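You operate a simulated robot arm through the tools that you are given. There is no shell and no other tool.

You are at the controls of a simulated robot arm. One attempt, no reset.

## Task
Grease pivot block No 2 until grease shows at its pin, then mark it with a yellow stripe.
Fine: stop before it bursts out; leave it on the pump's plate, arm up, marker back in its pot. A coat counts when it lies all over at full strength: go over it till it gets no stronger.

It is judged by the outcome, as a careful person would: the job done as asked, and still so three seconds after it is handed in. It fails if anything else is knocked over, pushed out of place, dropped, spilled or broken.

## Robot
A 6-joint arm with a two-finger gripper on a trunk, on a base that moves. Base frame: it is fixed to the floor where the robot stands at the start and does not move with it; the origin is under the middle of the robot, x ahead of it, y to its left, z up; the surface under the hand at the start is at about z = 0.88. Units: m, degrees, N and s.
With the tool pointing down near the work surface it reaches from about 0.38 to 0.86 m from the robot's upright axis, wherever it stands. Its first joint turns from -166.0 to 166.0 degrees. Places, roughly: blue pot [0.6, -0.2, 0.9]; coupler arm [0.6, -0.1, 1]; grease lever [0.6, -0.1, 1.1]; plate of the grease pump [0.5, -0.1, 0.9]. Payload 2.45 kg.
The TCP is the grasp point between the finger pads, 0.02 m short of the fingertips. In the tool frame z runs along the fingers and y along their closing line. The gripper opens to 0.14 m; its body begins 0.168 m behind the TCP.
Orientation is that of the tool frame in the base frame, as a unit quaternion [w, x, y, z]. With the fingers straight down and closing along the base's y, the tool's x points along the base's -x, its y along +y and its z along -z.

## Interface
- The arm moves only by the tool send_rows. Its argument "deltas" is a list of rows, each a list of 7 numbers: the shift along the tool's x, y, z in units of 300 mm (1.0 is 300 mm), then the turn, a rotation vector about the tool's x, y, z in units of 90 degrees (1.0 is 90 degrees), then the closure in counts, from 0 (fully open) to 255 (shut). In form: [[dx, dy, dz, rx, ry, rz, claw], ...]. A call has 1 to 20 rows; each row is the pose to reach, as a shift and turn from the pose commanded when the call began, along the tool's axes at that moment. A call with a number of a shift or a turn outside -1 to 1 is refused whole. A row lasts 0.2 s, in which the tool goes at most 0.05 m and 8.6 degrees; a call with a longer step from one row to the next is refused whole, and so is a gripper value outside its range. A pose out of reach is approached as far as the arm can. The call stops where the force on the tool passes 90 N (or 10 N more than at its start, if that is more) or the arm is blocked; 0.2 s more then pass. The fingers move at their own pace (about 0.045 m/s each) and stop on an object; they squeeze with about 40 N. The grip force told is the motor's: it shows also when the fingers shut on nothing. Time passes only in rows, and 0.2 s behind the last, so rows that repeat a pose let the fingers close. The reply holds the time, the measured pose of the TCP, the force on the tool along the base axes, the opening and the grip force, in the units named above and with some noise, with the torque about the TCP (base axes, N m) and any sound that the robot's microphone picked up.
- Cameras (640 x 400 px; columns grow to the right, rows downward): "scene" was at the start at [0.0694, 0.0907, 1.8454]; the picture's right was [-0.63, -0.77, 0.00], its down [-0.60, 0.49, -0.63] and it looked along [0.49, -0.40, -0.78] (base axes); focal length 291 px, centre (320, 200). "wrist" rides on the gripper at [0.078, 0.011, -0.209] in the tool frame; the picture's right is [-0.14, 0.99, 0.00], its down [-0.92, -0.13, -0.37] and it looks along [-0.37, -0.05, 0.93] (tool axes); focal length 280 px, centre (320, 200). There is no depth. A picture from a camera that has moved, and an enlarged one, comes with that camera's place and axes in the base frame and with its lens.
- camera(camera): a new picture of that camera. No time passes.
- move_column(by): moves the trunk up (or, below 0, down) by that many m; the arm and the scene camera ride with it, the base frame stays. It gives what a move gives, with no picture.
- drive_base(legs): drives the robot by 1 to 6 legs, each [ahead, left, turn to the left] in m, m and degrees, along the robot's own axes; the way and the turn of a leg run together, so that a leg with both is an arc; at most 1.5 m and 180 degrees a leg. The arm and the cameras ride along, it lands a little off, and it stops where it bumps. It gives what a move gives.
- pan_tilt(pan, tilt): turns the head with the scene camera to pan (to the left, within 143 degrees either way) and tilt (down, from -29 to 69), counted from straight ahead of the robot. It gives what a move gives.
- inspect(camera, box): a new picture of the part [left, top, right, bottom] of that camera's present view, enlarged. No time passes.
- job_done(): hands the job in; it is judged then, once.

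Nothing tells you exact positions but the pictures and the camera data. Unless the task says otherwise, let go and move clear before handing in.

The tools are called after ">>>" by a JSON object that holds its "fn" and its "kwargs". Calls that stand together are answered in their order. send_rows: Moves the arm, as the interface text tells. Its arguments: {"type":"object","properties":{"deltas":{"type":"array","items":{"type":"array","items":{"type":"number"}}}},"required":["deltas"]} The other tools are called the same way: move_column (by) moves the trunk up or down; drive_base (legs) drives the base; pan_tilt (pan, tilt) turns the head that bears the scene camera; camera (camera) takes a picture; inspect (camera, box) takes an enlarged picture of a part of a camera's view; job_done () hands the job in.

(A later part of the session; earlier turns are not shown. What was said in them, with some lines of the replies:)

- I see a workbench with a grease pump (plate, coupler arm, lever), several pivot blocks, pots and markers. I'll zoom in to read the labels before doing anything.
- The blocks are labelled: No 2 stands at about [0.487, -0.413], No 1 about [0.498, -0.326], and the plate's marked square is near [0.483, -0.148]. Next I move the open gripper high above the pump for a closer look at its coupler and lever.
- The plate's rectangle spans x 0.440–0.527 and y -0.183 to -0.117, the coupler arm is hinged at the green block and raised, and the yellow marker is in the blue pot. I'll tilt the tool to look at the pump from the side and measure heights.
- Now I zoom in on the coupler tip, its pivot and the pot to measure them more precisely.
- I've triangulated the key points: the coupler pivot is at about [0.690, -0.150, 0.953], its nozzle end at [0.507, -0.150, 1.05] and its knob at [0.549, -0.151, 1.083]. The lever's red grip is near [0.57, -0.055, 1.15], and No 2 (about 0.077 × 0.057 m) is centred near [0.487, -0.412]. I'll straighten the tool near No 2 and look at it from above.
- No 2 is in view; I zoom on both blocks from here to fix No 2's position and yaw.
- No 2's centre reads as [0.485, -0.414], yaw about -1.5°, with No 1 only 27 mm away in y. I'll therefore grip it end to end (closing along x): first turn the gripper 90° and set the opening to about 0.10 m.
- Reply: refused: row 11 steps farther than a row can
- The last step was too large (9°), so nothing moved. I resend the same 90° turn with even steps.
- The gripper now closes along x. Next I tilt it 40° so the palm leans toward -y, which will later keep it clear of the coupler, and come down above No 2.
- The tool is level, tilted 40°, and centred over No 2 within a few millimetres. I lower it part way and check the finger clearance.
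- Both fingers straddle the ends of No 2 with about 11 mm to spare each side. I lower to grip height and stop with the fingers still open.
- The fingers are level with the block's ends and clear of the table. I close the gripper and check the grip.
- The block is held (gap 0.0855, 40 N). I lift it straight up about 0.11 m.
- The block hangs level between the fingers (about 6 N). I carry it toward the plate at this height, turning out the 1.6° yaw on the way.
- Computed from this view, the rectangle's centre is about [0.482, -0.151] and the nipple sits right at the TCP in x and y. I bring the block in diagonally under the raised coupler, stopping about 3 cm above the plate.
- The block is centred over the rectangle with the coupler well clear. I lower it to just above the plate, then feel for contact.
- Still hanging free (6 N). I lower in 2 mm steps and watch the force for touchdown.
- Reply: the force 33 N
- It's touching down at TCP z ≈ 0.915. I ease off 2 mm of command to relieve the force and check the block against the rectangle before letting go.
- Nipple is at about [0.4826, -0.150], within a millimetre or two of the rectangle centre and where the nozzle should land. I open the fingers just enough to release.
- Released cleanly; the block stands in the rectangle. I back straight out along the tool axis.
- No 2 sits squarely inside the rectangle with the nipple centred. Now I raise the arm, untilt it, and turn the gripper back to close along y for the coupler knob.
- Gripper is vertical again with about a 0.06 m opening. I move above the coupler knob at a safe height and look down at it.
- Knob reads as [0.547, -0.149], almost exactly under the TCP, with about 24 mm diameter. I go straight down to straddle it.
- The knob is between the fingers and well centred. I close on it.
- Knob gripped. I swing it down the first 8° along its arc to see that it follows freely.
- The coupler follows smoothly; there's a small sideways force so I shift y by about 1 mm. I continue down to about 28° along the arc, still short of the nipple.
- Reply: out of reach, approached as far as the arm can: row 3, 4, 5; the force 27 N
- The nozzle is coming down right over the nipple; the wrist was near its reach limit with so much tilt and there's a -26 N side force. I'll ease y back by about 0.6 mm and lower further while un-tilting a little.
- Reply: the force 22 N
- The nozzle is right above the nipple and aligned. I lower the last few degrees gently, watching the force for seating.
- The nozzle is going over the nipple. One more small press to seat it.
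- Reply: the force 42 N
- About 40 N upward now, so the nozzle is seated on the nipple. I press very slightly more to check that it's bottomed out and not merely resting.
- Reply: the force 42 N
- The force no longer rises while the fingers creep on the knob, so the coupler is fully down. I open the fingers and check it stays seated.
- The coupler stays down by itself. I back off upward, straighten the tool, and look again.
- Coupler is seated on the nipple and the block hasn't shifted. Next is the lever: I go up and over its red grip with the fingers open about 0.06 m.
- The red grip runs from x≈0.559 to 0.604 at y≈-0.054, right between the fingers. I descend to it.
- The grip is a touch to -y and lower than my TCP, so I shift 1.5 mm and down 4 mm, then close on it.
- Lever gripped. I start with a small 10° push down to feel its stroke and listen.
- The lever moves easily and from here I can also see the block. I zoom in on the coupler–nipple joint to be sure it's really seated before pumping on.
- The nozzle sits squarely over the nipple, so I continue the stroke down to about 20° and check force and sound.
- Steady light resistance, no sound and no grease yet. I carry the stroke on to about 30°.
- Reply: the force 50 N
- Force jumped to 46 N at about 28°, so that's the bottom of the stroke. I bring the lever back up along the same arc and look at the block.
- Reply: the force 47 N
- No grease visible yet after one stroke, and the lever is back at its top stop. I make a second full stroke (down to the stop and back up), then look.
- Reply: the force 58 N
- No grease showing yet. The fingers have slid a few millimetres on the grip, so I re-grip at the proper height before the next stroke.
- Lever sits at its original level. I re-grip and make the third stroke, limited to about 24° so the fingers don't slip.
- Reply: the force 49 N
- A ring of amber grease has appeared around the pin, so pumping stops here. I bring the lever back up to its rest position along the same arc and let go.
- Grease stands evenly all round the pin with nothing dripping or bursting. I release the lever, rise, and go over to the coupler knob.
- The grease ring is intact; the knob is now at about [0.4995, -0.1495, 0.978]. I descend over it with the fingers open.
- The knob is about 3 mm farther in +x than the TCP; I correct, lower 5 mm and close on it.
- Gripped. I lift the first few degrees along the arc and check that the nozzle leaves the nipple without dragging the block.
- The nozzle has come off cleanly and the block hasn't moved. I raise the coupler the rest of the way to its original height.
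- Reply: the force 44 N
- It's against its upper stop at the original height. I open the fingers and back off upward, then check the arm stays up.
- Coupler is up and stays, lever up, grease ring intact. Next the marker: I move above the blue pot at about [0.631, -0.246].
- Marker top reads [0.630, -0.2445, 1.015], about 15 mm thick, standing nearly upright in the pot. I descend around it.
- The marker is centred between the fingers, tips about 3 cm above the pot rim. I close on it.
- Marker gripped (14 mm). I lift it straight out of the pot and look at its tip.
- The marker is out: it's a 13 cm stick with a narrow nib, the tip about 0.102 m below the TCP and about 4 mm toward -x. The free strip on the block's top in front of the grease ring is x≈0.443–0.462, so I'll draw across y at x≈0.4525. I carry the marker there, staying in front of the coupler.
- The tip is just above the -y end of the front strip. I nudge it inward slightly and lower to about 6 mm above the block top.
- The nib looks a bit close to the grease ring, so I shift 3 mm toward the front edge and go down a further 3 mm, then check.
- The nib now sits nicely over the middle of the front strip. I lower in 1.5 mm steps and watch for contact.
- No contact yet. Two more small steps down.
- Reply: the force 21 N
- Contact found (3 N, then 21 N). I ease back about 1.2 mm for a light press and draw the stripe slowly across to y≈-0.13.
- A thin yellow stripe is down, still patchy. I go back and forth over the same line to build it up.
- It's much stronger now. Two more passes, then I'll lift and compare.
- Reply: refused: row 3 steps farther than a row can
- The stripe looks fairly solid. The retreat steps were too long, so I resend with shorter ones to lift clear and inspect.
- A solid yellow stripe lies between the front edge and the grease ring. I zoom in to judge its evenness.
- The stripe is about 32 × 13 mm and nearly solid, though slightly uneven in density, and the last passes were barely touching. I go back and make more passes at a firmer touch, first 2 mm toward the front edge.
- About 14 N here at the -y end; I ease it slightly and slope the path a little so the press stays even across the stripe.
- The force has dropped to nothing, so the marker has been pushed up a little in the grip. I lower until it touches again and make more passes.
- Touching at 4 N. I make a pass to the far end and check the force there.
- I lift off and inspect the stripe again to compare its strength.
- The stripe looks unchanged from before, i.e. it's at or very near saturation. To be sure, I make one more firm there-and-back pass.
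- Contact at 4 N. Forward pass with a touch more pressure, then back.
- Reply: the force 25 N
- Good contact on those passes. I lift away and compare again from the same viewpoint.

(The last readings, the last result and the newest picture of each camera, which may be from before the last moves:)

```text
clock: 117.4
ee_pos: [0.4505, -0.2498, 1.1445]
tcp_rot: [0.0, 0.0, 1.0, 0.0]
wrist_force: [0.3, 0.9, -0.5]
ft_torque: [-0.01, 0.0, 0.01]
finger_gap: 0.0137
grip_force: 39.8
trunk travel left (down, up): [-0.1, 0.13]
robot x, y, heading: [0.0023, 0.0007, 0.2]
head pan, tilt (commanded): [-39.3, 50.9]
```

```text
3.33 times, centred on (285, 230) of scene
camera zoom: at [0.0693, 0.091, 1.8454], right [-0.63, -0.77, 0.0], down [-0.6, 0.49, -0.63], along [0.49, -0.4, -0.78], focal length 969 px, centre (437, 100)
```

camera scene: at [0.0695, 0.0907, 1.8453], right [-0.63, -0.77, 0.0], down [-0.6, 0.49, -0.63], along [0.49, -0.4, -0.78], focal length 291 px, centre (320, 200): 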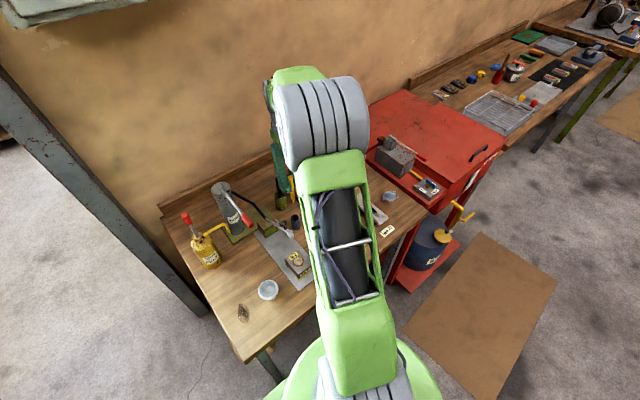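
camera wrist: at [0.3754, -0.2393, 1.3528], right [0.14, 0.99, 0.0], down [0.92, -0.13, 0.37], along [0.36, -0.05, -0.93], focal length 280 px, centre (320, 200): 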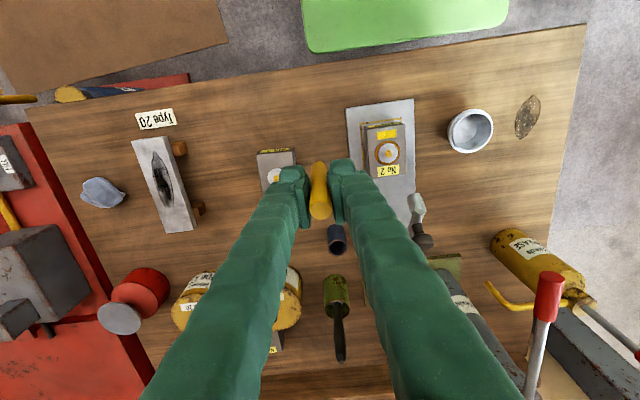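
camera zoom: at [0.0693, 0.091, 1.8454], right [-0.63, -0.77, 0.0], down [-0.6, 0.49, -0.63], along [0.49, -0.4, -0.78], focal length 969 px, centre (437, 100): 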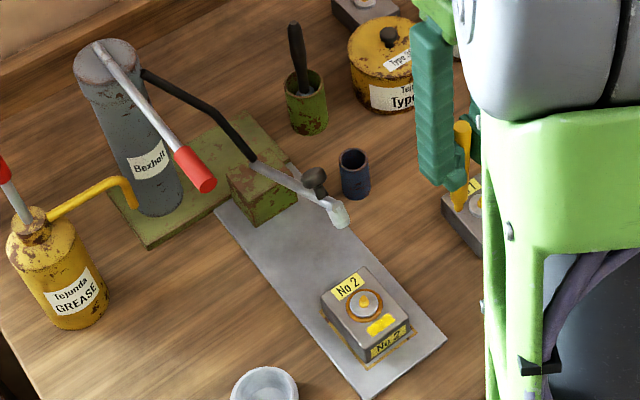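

The stripe is identical to before, so it gets no stronger: full strength. Now the marker goes back; first I check how it sits in the grip.

>>> {"fn": "inspect", "kwargs": {"camera": "scene", "box": [300, 195, 330, 240]}}

>>> {"fn": "inspect", "kwargs": {"camera": "wrist", "box": [270, 130, 370, 240]}}

```text
8.89 times, centred on (315, 218) of scene
camera zoom: at [0.0693, 0.091, 1.8454], right [-0.63, -0.77, 0.0], down [-0.6, 0.49, -0.63], along [0.49, -0.4, -0.78], focal length 2584 px, centre (364, 44)
```

zoom: 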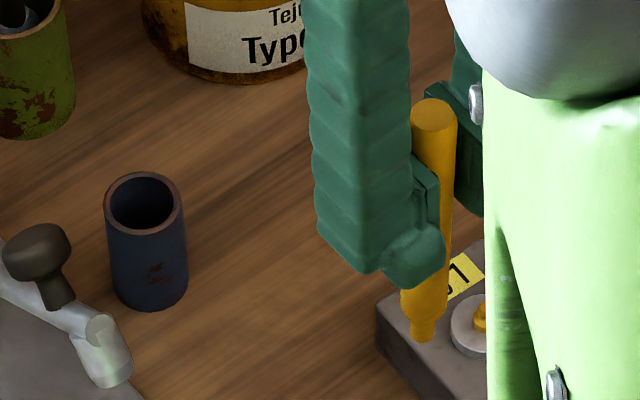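

```text
3.64 times, centred on (320, 185) of wrist
camera zoom: at [0.3719, -0.2389, 1.3518], right [0.14, 0.99, 0.0], down [0.92, -0.13, 0.37], along [0.36, -0.05, -0.93], focal length 1020 px, centre (320, 254)
```

zoom: 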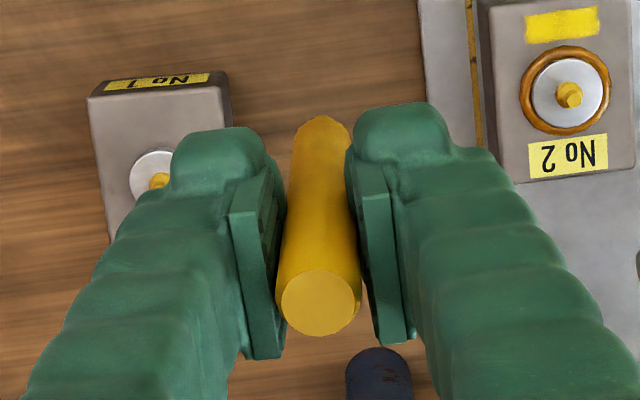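

The marker has slid up only 2–3 mm and is practically upright, tip about 0.0995 m below the TCP. I carry it back above the blue pot at safe height.

>>> {"fn": "send_rows", "kwargs": {"deltas": [[-0.12, 0.003, 0, 0, 0, 0, 255], [-0.24, 0.006, 0, 0, 0, 0, 255], [-0.36, 0.009, 0, 0, 0, 0, 255], [-0.48, 0.012, 0, 0, 0, 0, 255], [-0.597, 0.015, 0, 0, 0, 0, 255], [-0.597, 0.015, 0, 0, 0, 0, 255]]}}

>>> {"fn": "camera", "kwargs": {"camera": "wrist"}}

>>> {"fn": "inspect", "kwargs": {"camera": "wrist", "box": [270, 110, 370, 230]}}

>>> {"fn": "inspect", "kwargs": {"camera": "scene", "box": [270, 165, 320, 240]}}

```text
clock: 118.8
ee_pos: [0.6324, -0.2468, 1.1437]
tcp_rot: [0.0, 0.0, 1.0, 0.0]
wrist_force: [0.3, -0.1, -0.1]
ft_torque: [-0.06, 0.02, 0.0]
finger_gap: 0.0138
grip_force: 40.4
trunk travel left (down, up): [-0.1, 0.13]
robot x, y, heading: [-0.0005, 0.0022, 0.0]
head pan, tilt (commanded): [-39.3, 50.9]
```

```text
taken
camera wrist: at [0.5531, -0.2357, 1.352], right [0.14, 0.99, 0.0], down [0.92, -0.13, 0.37], along [0.37, -0.05, -0.93], focal length 280 px, centre (320, 200)
```

wrist: 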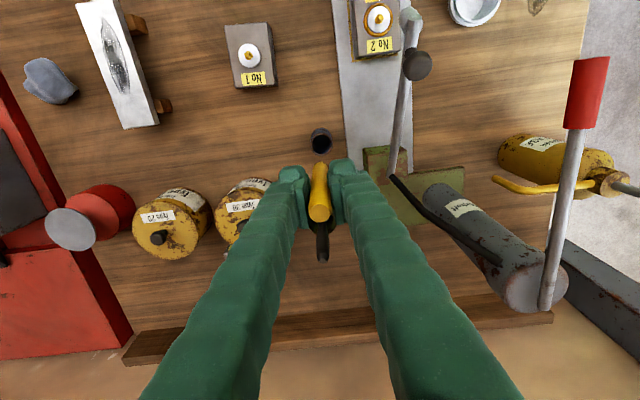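

```text
3.33 times, centred on (320, 170) of wrist
camera zoom: at [0.5531, -0.2357, 1.352], right [0.14, 0.99, 0.0], down [0.92, -0.13, 0.37], along [0.37, -0.05, -0.93], focal length 935 px, centre (320, 300)
```

zoom: 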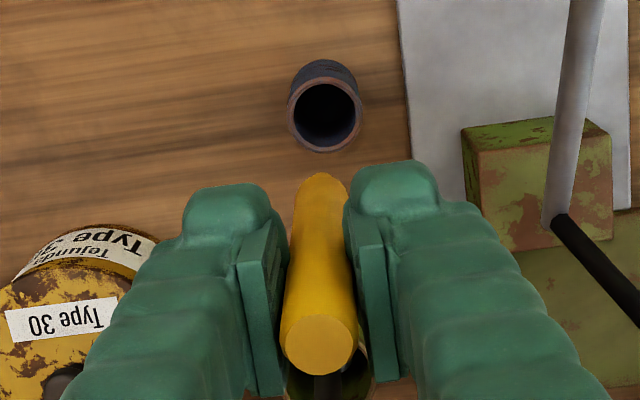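

```text
5.33 times, centred on (295, 202) of scene
camera zoom: at [0.069, 0.0908, 1.8454], right [-0.63, -0.77, 0.0], down [-0.6, 0.49, -0.63], along [0.49, -0.4, -0.78], focal length 1550 px, centre (453, 187)
```

zoom: 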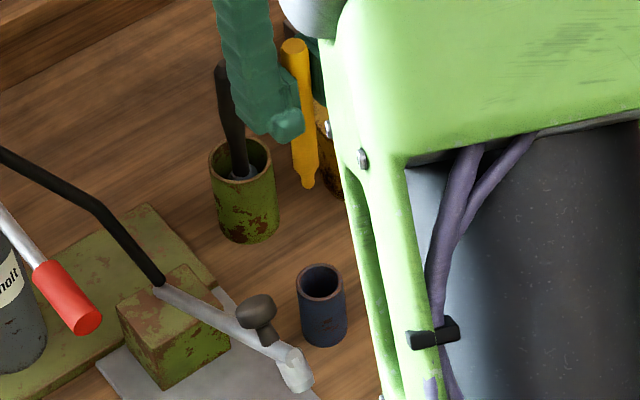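

Pot centre [0.631, -0.245], marker tip [0.632, -0.2465]: I correct 1–2 mm and lower the tip just into the mouth, then check.

>>> {"fn": "send_rows", "kwargs": {"deltas": [[0.003, 0.005, 0.1, 0, 0, 0, 255], [0.003, 0.005, 0.2, 0, 0, 0, 255], [0.003, 0.005, 0.3, 0, 0, 0, 255], [0.003, 0.005, 0.379, 0, 0, 0, 255], [0.003, 0.005, 0.379, 0, 0, 0, 255]]}}

>>> {"fn": "inspect", "kwargs": {"camera": "wrist", "box": [270, 110, 370, 230]}}

>>> {"fn": "inspect", "kwargs": {"camera": "scene", "box": [270, 180, 320, 240]}}

```text
clock: 120.0
ee_pos: [0.6316, -0.2448, 1.0294]
tcp_rot: [0.001, 0.0, 1.0, 0.001]
wrist_force: [0.6, -0.3, -1.0]
ft_torque: [-0.01, -0.03, 0.01]
finger_gap: 0.0138
grip_force: 40.0
trunk travel left (down, up): [-0.1, 0.13]
robot x, y, heading: [-0.0007, -0.0045, 0.1]
head pan, tilt (commanded): [-39.3, 50.9]
```

```text
3.33 times, centred on (320, 170) of wrist
camera zoom: at [0.5529, -0.2345, 1.2373], right [0.14, 0.99, 0.0], down [0.92, -0.13, 0.37], along [0.36, -0.05, -0.93], focal length 935 px, centre (320, 300)
```

zoom: 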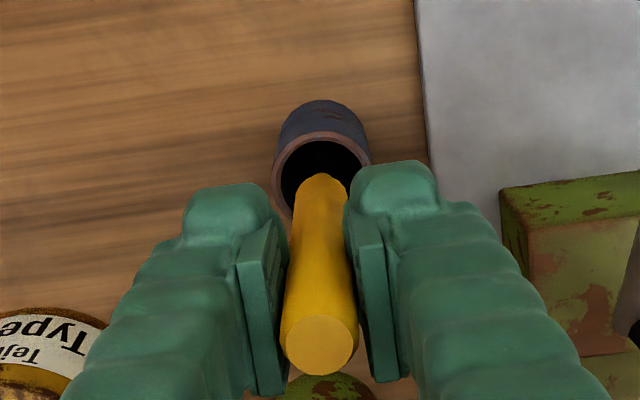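

```text
6.67 times, centred on (295, 210) of scene
camera zoom: at [0.0693, 0.0908, 1.8454], right [-0.63, -0.77, 0.0], down [-0.6, 0.49, -0.63], along [0.49, -0.4, -0.78], focal length 1938 px, centre (487, 133)
```

zoom: 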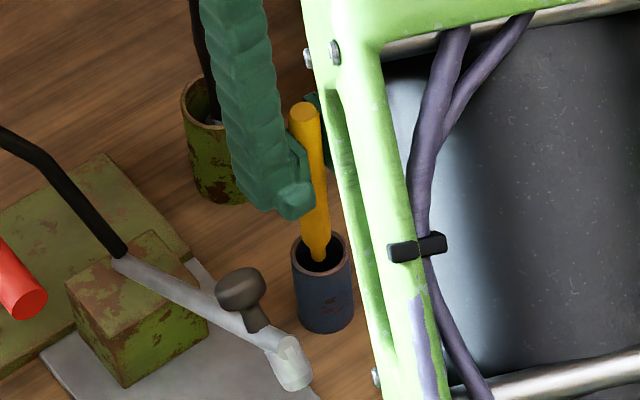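

The tip is centred in the mouth. I lower it to just above the pot's floor.

>>> {"fn": "send_rows", "kwargs": {"deltas": [[0, 0, 0.04, 0, 0, 0, 255], [0, 0, 0.08, 0, 0, 0, 255], [0, 0, 0.12, 0, 0, 0, 255], [0, 0, 0.14, 0, 0, 0, 255], [0, 0, 0.14, 0, 0, 0, 255]]}}

>>> {"fn": "inspect", "kwargs": {"camera": "scene", "box": [270, 180, 320, 240]}}

```text
clock: 121.2
ee_pos: [0.632, -0.2439, 0.9885]
tcp_rot: [0.0, 0.0, 1.0, 0.0]
wrist_force: [-0.7, 0.3, -0.8]
ft_torque: [0.01, -0.04, -0.03]
finger_gap: 0.0137
grip_force: 39.7
trunk travel left (down, up): [-0.1, 0.13]
robot x, y, heading: [-0.0007, -0.0013, 0.2]
head pan, tilt (commanded): [-39.3, 50.9]
```

```text
6.67 times, centred on (295, 210) of scene
camera zoom: at [0.0693, 0.0908, 1.8454], right [-0.63, -0.77, 0.0], down [-0.6, 0.49, -0.63], along [0.49, -0.4, -0.78], focal length 1938 px, centre (487, 133)
```

zoom: 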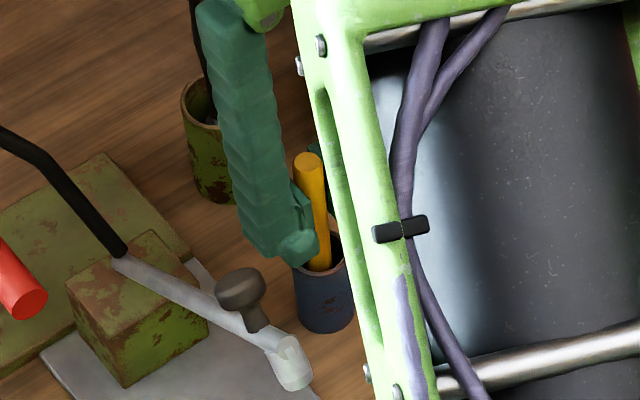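

No contact yet; I lower 3 mm more and release the marker gently.

>>> {"fn": "send_rows", "kwargs": {"deltas": [[0, 0, 0.005, 0, 0, 0, 255], [0, 0, 0.01, 0, 0, 0, 255], [0, 0, 0.01, 0, 0, 0, 255]]}}

>>> {"fn": "send_rows", "kwargs": {"deltas": [[0, 0, 0, 0, 0, 0, 220], [0, 0, 0, 0, 0, 0, 190], [0, 0, 0, 0, 0, 0, 146], [0, 0, 0, 0, 0, 0, 146], [0, 0, 0, 0, 0, 0, 146]]}}

>>> {"fn": "inspect", "kwargs": {"camera": "wrist", "box": [250, 110, 390, 230]}}

>>> {"fn": "inspect", "kwargs": {"camera": "scene", "box": [270, 180, 320, 240]}}

```text
clock: 122.0
ee_pos: [0.6316, -0.2438, 0.9843]
tcp_rot: [0.0, 0.0, 1.0, 0.0]
wrist_force: [-0.5, 0.0, -0.1]
ft_torque: [0.0, 0.0, -0.01]
finger_gap: 0.0138
grip_force: 40.0
trunk travel left (down, up): [-0.1, 0.13]
robot x, y, heading: [-0.002, 0.0027, 0.0]
head pan, tilt (commanded): [-39.3, 50.9]
```

```text
clock: 123.2
ee_pos: [0.6312, -0.2445, 0.985]
tcp_rot: [0.0, 0.001, 1.0, 0.001]
wrist_force: [-0.2, 0.7, 0.2]
ft_torque: [-0.02, 0.0, -0.04]
finger_gap: 0.0597
grip_force: 0.0
trunk travel left (down, up): [-0.1, 0.13]
robot x, y, heading: [-0.0007, -0.0008, -0.1]
head pan, tilt (commanded): [-39.3, 50.9]
```

```text
3.33 times, centred on (320, 170) of wrist
camera zoom: at [0.5523, -0.2329, 1.1929], right [0.14, 0.99, 0.0], down [0.92, -0.13, 0.37], along [0.37, -0.05, -0.93], focal length 935 px, centre (320, 300)
```

zoom: 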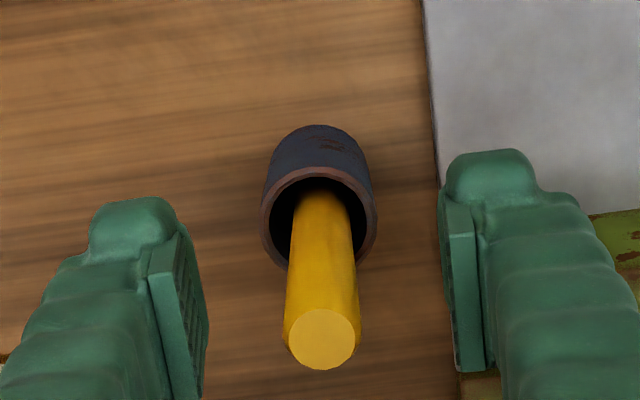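

```text
6.67 times, centred on (295, 210) of scene
camera zoom: at [0.0694, 0.0907, 1.8454], right [-0.63, -0.77, 0.0], down [-0.6, 0.49, -0.63], along [0.49, -0.4, -0.78], focal length 1938 px, centre (487, 133)
```

zoom: 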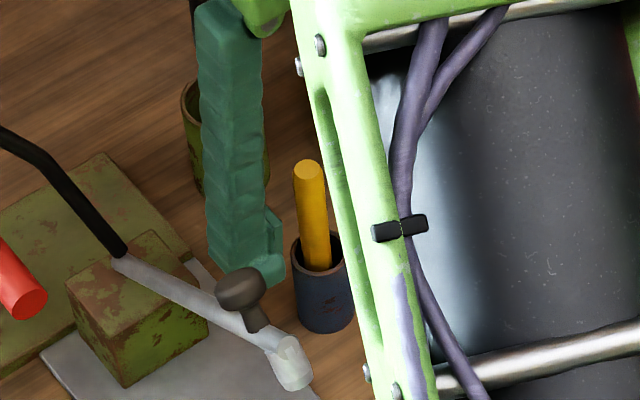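

The marker stands in its pot. I rise straight up clear of it.

>>> {"fn": "send_rows", "kwargs": {"deltas": [[0, 0, -0.08, 0, 0, 0, 146], [0, 0, -0.2, 0, 0, 0, 146], [0, 0, -0.33, 0, 0, 0, 146], [0, 0, -0.48, 0, 0, 0, 146], [0, 0, -0.63, 0, 0, 0, 146], [0, 0, -0.78, 0, 0, 0, 146], [0, 0, -0.9, 0, 0, 0, 146], [0, 0, -0.9, 0, 0, 0, 146]]}}

>>> {"fn": "send_rows", "kwargs": {"deltas": [[0.12, -0.04, -0.05, 0, 0, 0, 100], [0.25, -0.08, -0.09, 0, 0, 0, 50], [0.38, -0.12, -0.13, 0, 0, 0, 0], [0.51, -0.17, -0.17, 0, 0, 0, 0], [0.64, -0.22, -0.21, 0, 0, 0, 0], [0.77, -0.28, -0.25, 0, 0, 0, 0], [0.88, -0.35, -0.3, 0, 0, 0, 0], [0.88, -0.35, -0.3, 0, 0, 0, 0]]}}

>>> {"fn": "camera", "kwargs": {"camera": "scene"}}

>>> {"fn": "camera", "kwargs": {"camera": "wrist"}}

>>> {"fn": "inspect", "kwargs": {"camera": "scene", "box": [170, 150, 350, 300]}}

```text
clock: 125.0
ee_pos: [0.6328, -0.2436, 1.2563]
tcp_rot: [0.0, 0.0, 1.0, 0.0]
wrist_force: [0.2, 0.2, -0.6]
ft_torque: [-0.02, -0.01, 0.02]
finger_gap: 0.0595
grip_force: 0.1
trunk travel left (down, up): [-0.1, 0.13]
robot x, y, heading: [0.0009, 0.0018, -0.0]
head pan, tilt (commanded): [-39.3, 50.9]
```

```text
clock: 126.8
ee_pos: [0.3677, -0.349, 1.3439]
tcp_rot: [0.0, 0.0, 1.0, -0.001]
wrist_force: [0.6, -0.7, -0.4]
ft_torque: [-0.02, 0.03, 0.0]
finger_gap: 0.1401
grip_force: 0.1
trunk travel left (down, up): [-0.1, 0.13]
robot x, y, heading: [-0.0014, 0.0001, 0.0]
head pan, tilt (commanded): [-39.3, 50.9]
```

```text
taken
camera scene: at [0.0696, 0.0909, 1.8453], right [-0.63, -0.77, 0.0], down [-0.6, 0.49, -0.63], along [0.49, -0.4, -0.78], focal length 291 px, centre (320, 200)
```

scene: 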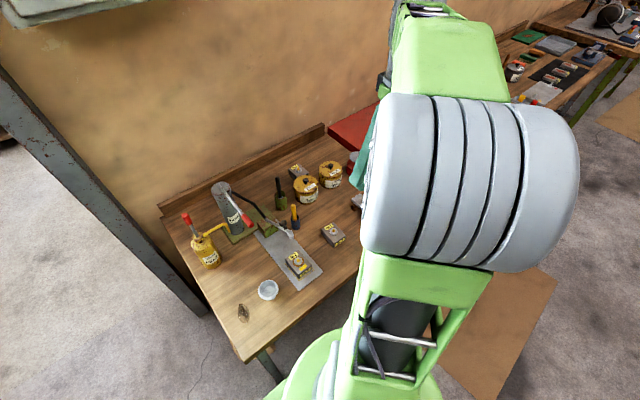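

```text
taken
camera wrist: at [0.2887, -0.3385, 1.5523], right [0.14, 0.99, 0.0], down [0.92, -0.13, 0.37], along [0.36, -0.05, -0.93], focal length 280 px, centre (320, 200)
```

wrist: 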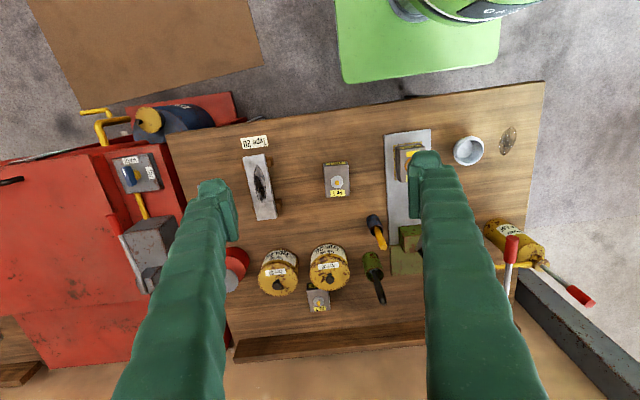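

```text
2.67 times, centred on (260, 225) of scene
camera zoom: at [0.0696, 0.0909, 1.8453], right [-0.63, -0.77, 0.0], down [-0.6, 0.49, -0.63], along [0.49, -0.4, -0.78], focal length 775 px, centre (480, 133)
```

zoom: 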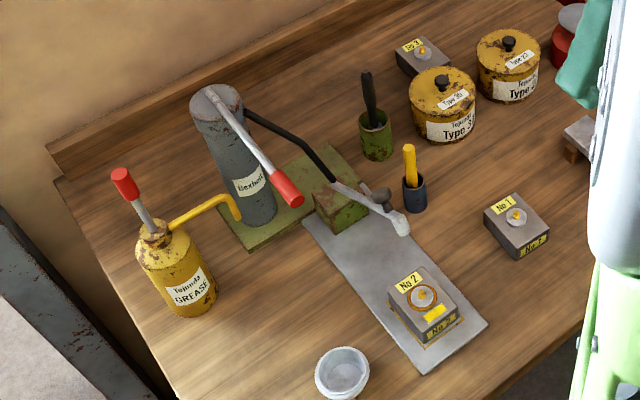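

Everything is in its place: coupler arm up, lever up, marker in the pot, No 2 on the plate with grease ring and stripe. One last close look before handing in.

>>> {"fn": "inspect", "kwargs": {"camera": "scene", "box": [280, 240, 330, 285]}}

>>> {"fn": "inspect", "kwargs": {"camera": "scene", "box": [230, 170, 320, 250]}}

```text
8.89 times, centred on (305, 262) of scene
camera zoom: at [0.0696, 0.0909, 1.8453], right [-0.63, -0.77, 0.0], down [-0.6, 0.49, -0.63], along [0.49, -0.4, -0.78], focal length 2584 px, centre (453, -356)
```

zoom: 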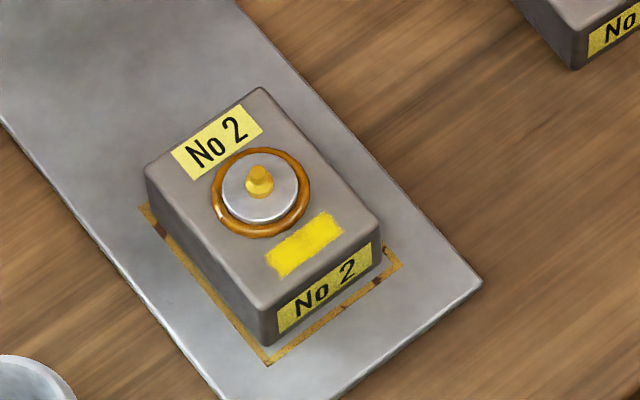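

```text
5.00 times, centred on (275, 210) of scene
camera zoom: at [0.0696, 0.0909, 1.8453], right [-0.63, -0.77, 0.0], down [-0.6, 0.49, -0.63], along [0.49, -0.4, -0.78], focal length 1454 px, centre (545, 150)
```

zoom: 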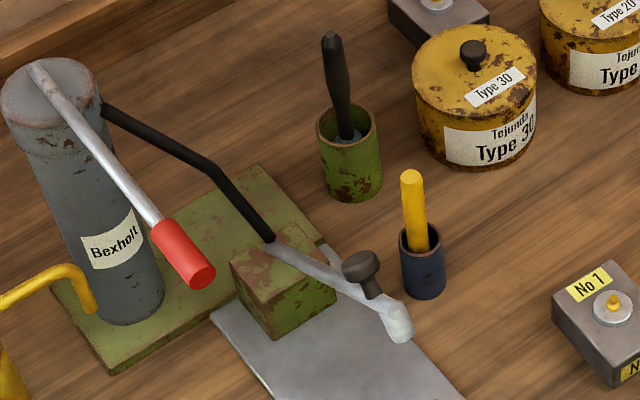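

The close views confirm it: an even ring of grease at No 2's pin with no burst, a solid yellow stripe, the coupler arm up, and the marker in its pot. Nothing else has been disturbed, so I hand the job in.

>>> {"fn": "job_done", "kwargs": {}}

```text
The job is handed in.
```

Pivot block No 2 is greased and marked, and the job is handed in; I haven't been given a verdict on it.

- **Grease:** grease showed at the pin on the third stroke of the lever. I stopped there, with an even ring all round the pin and no burst.
- **Stripe:** a yellow stripe about 32 × 13 mm lies on top of the block, between the front edge and the grease ring. I went over it until further passes made no visible change.
- **How it was left:** No 2 is on the pump's plate inside the marked rectangle. The coupler arm and the lever are both up, the marker is back in the blue pot, and the robot arm is clear.

In the last pictures nothing else on the bench looked moved, dropped or spilled.
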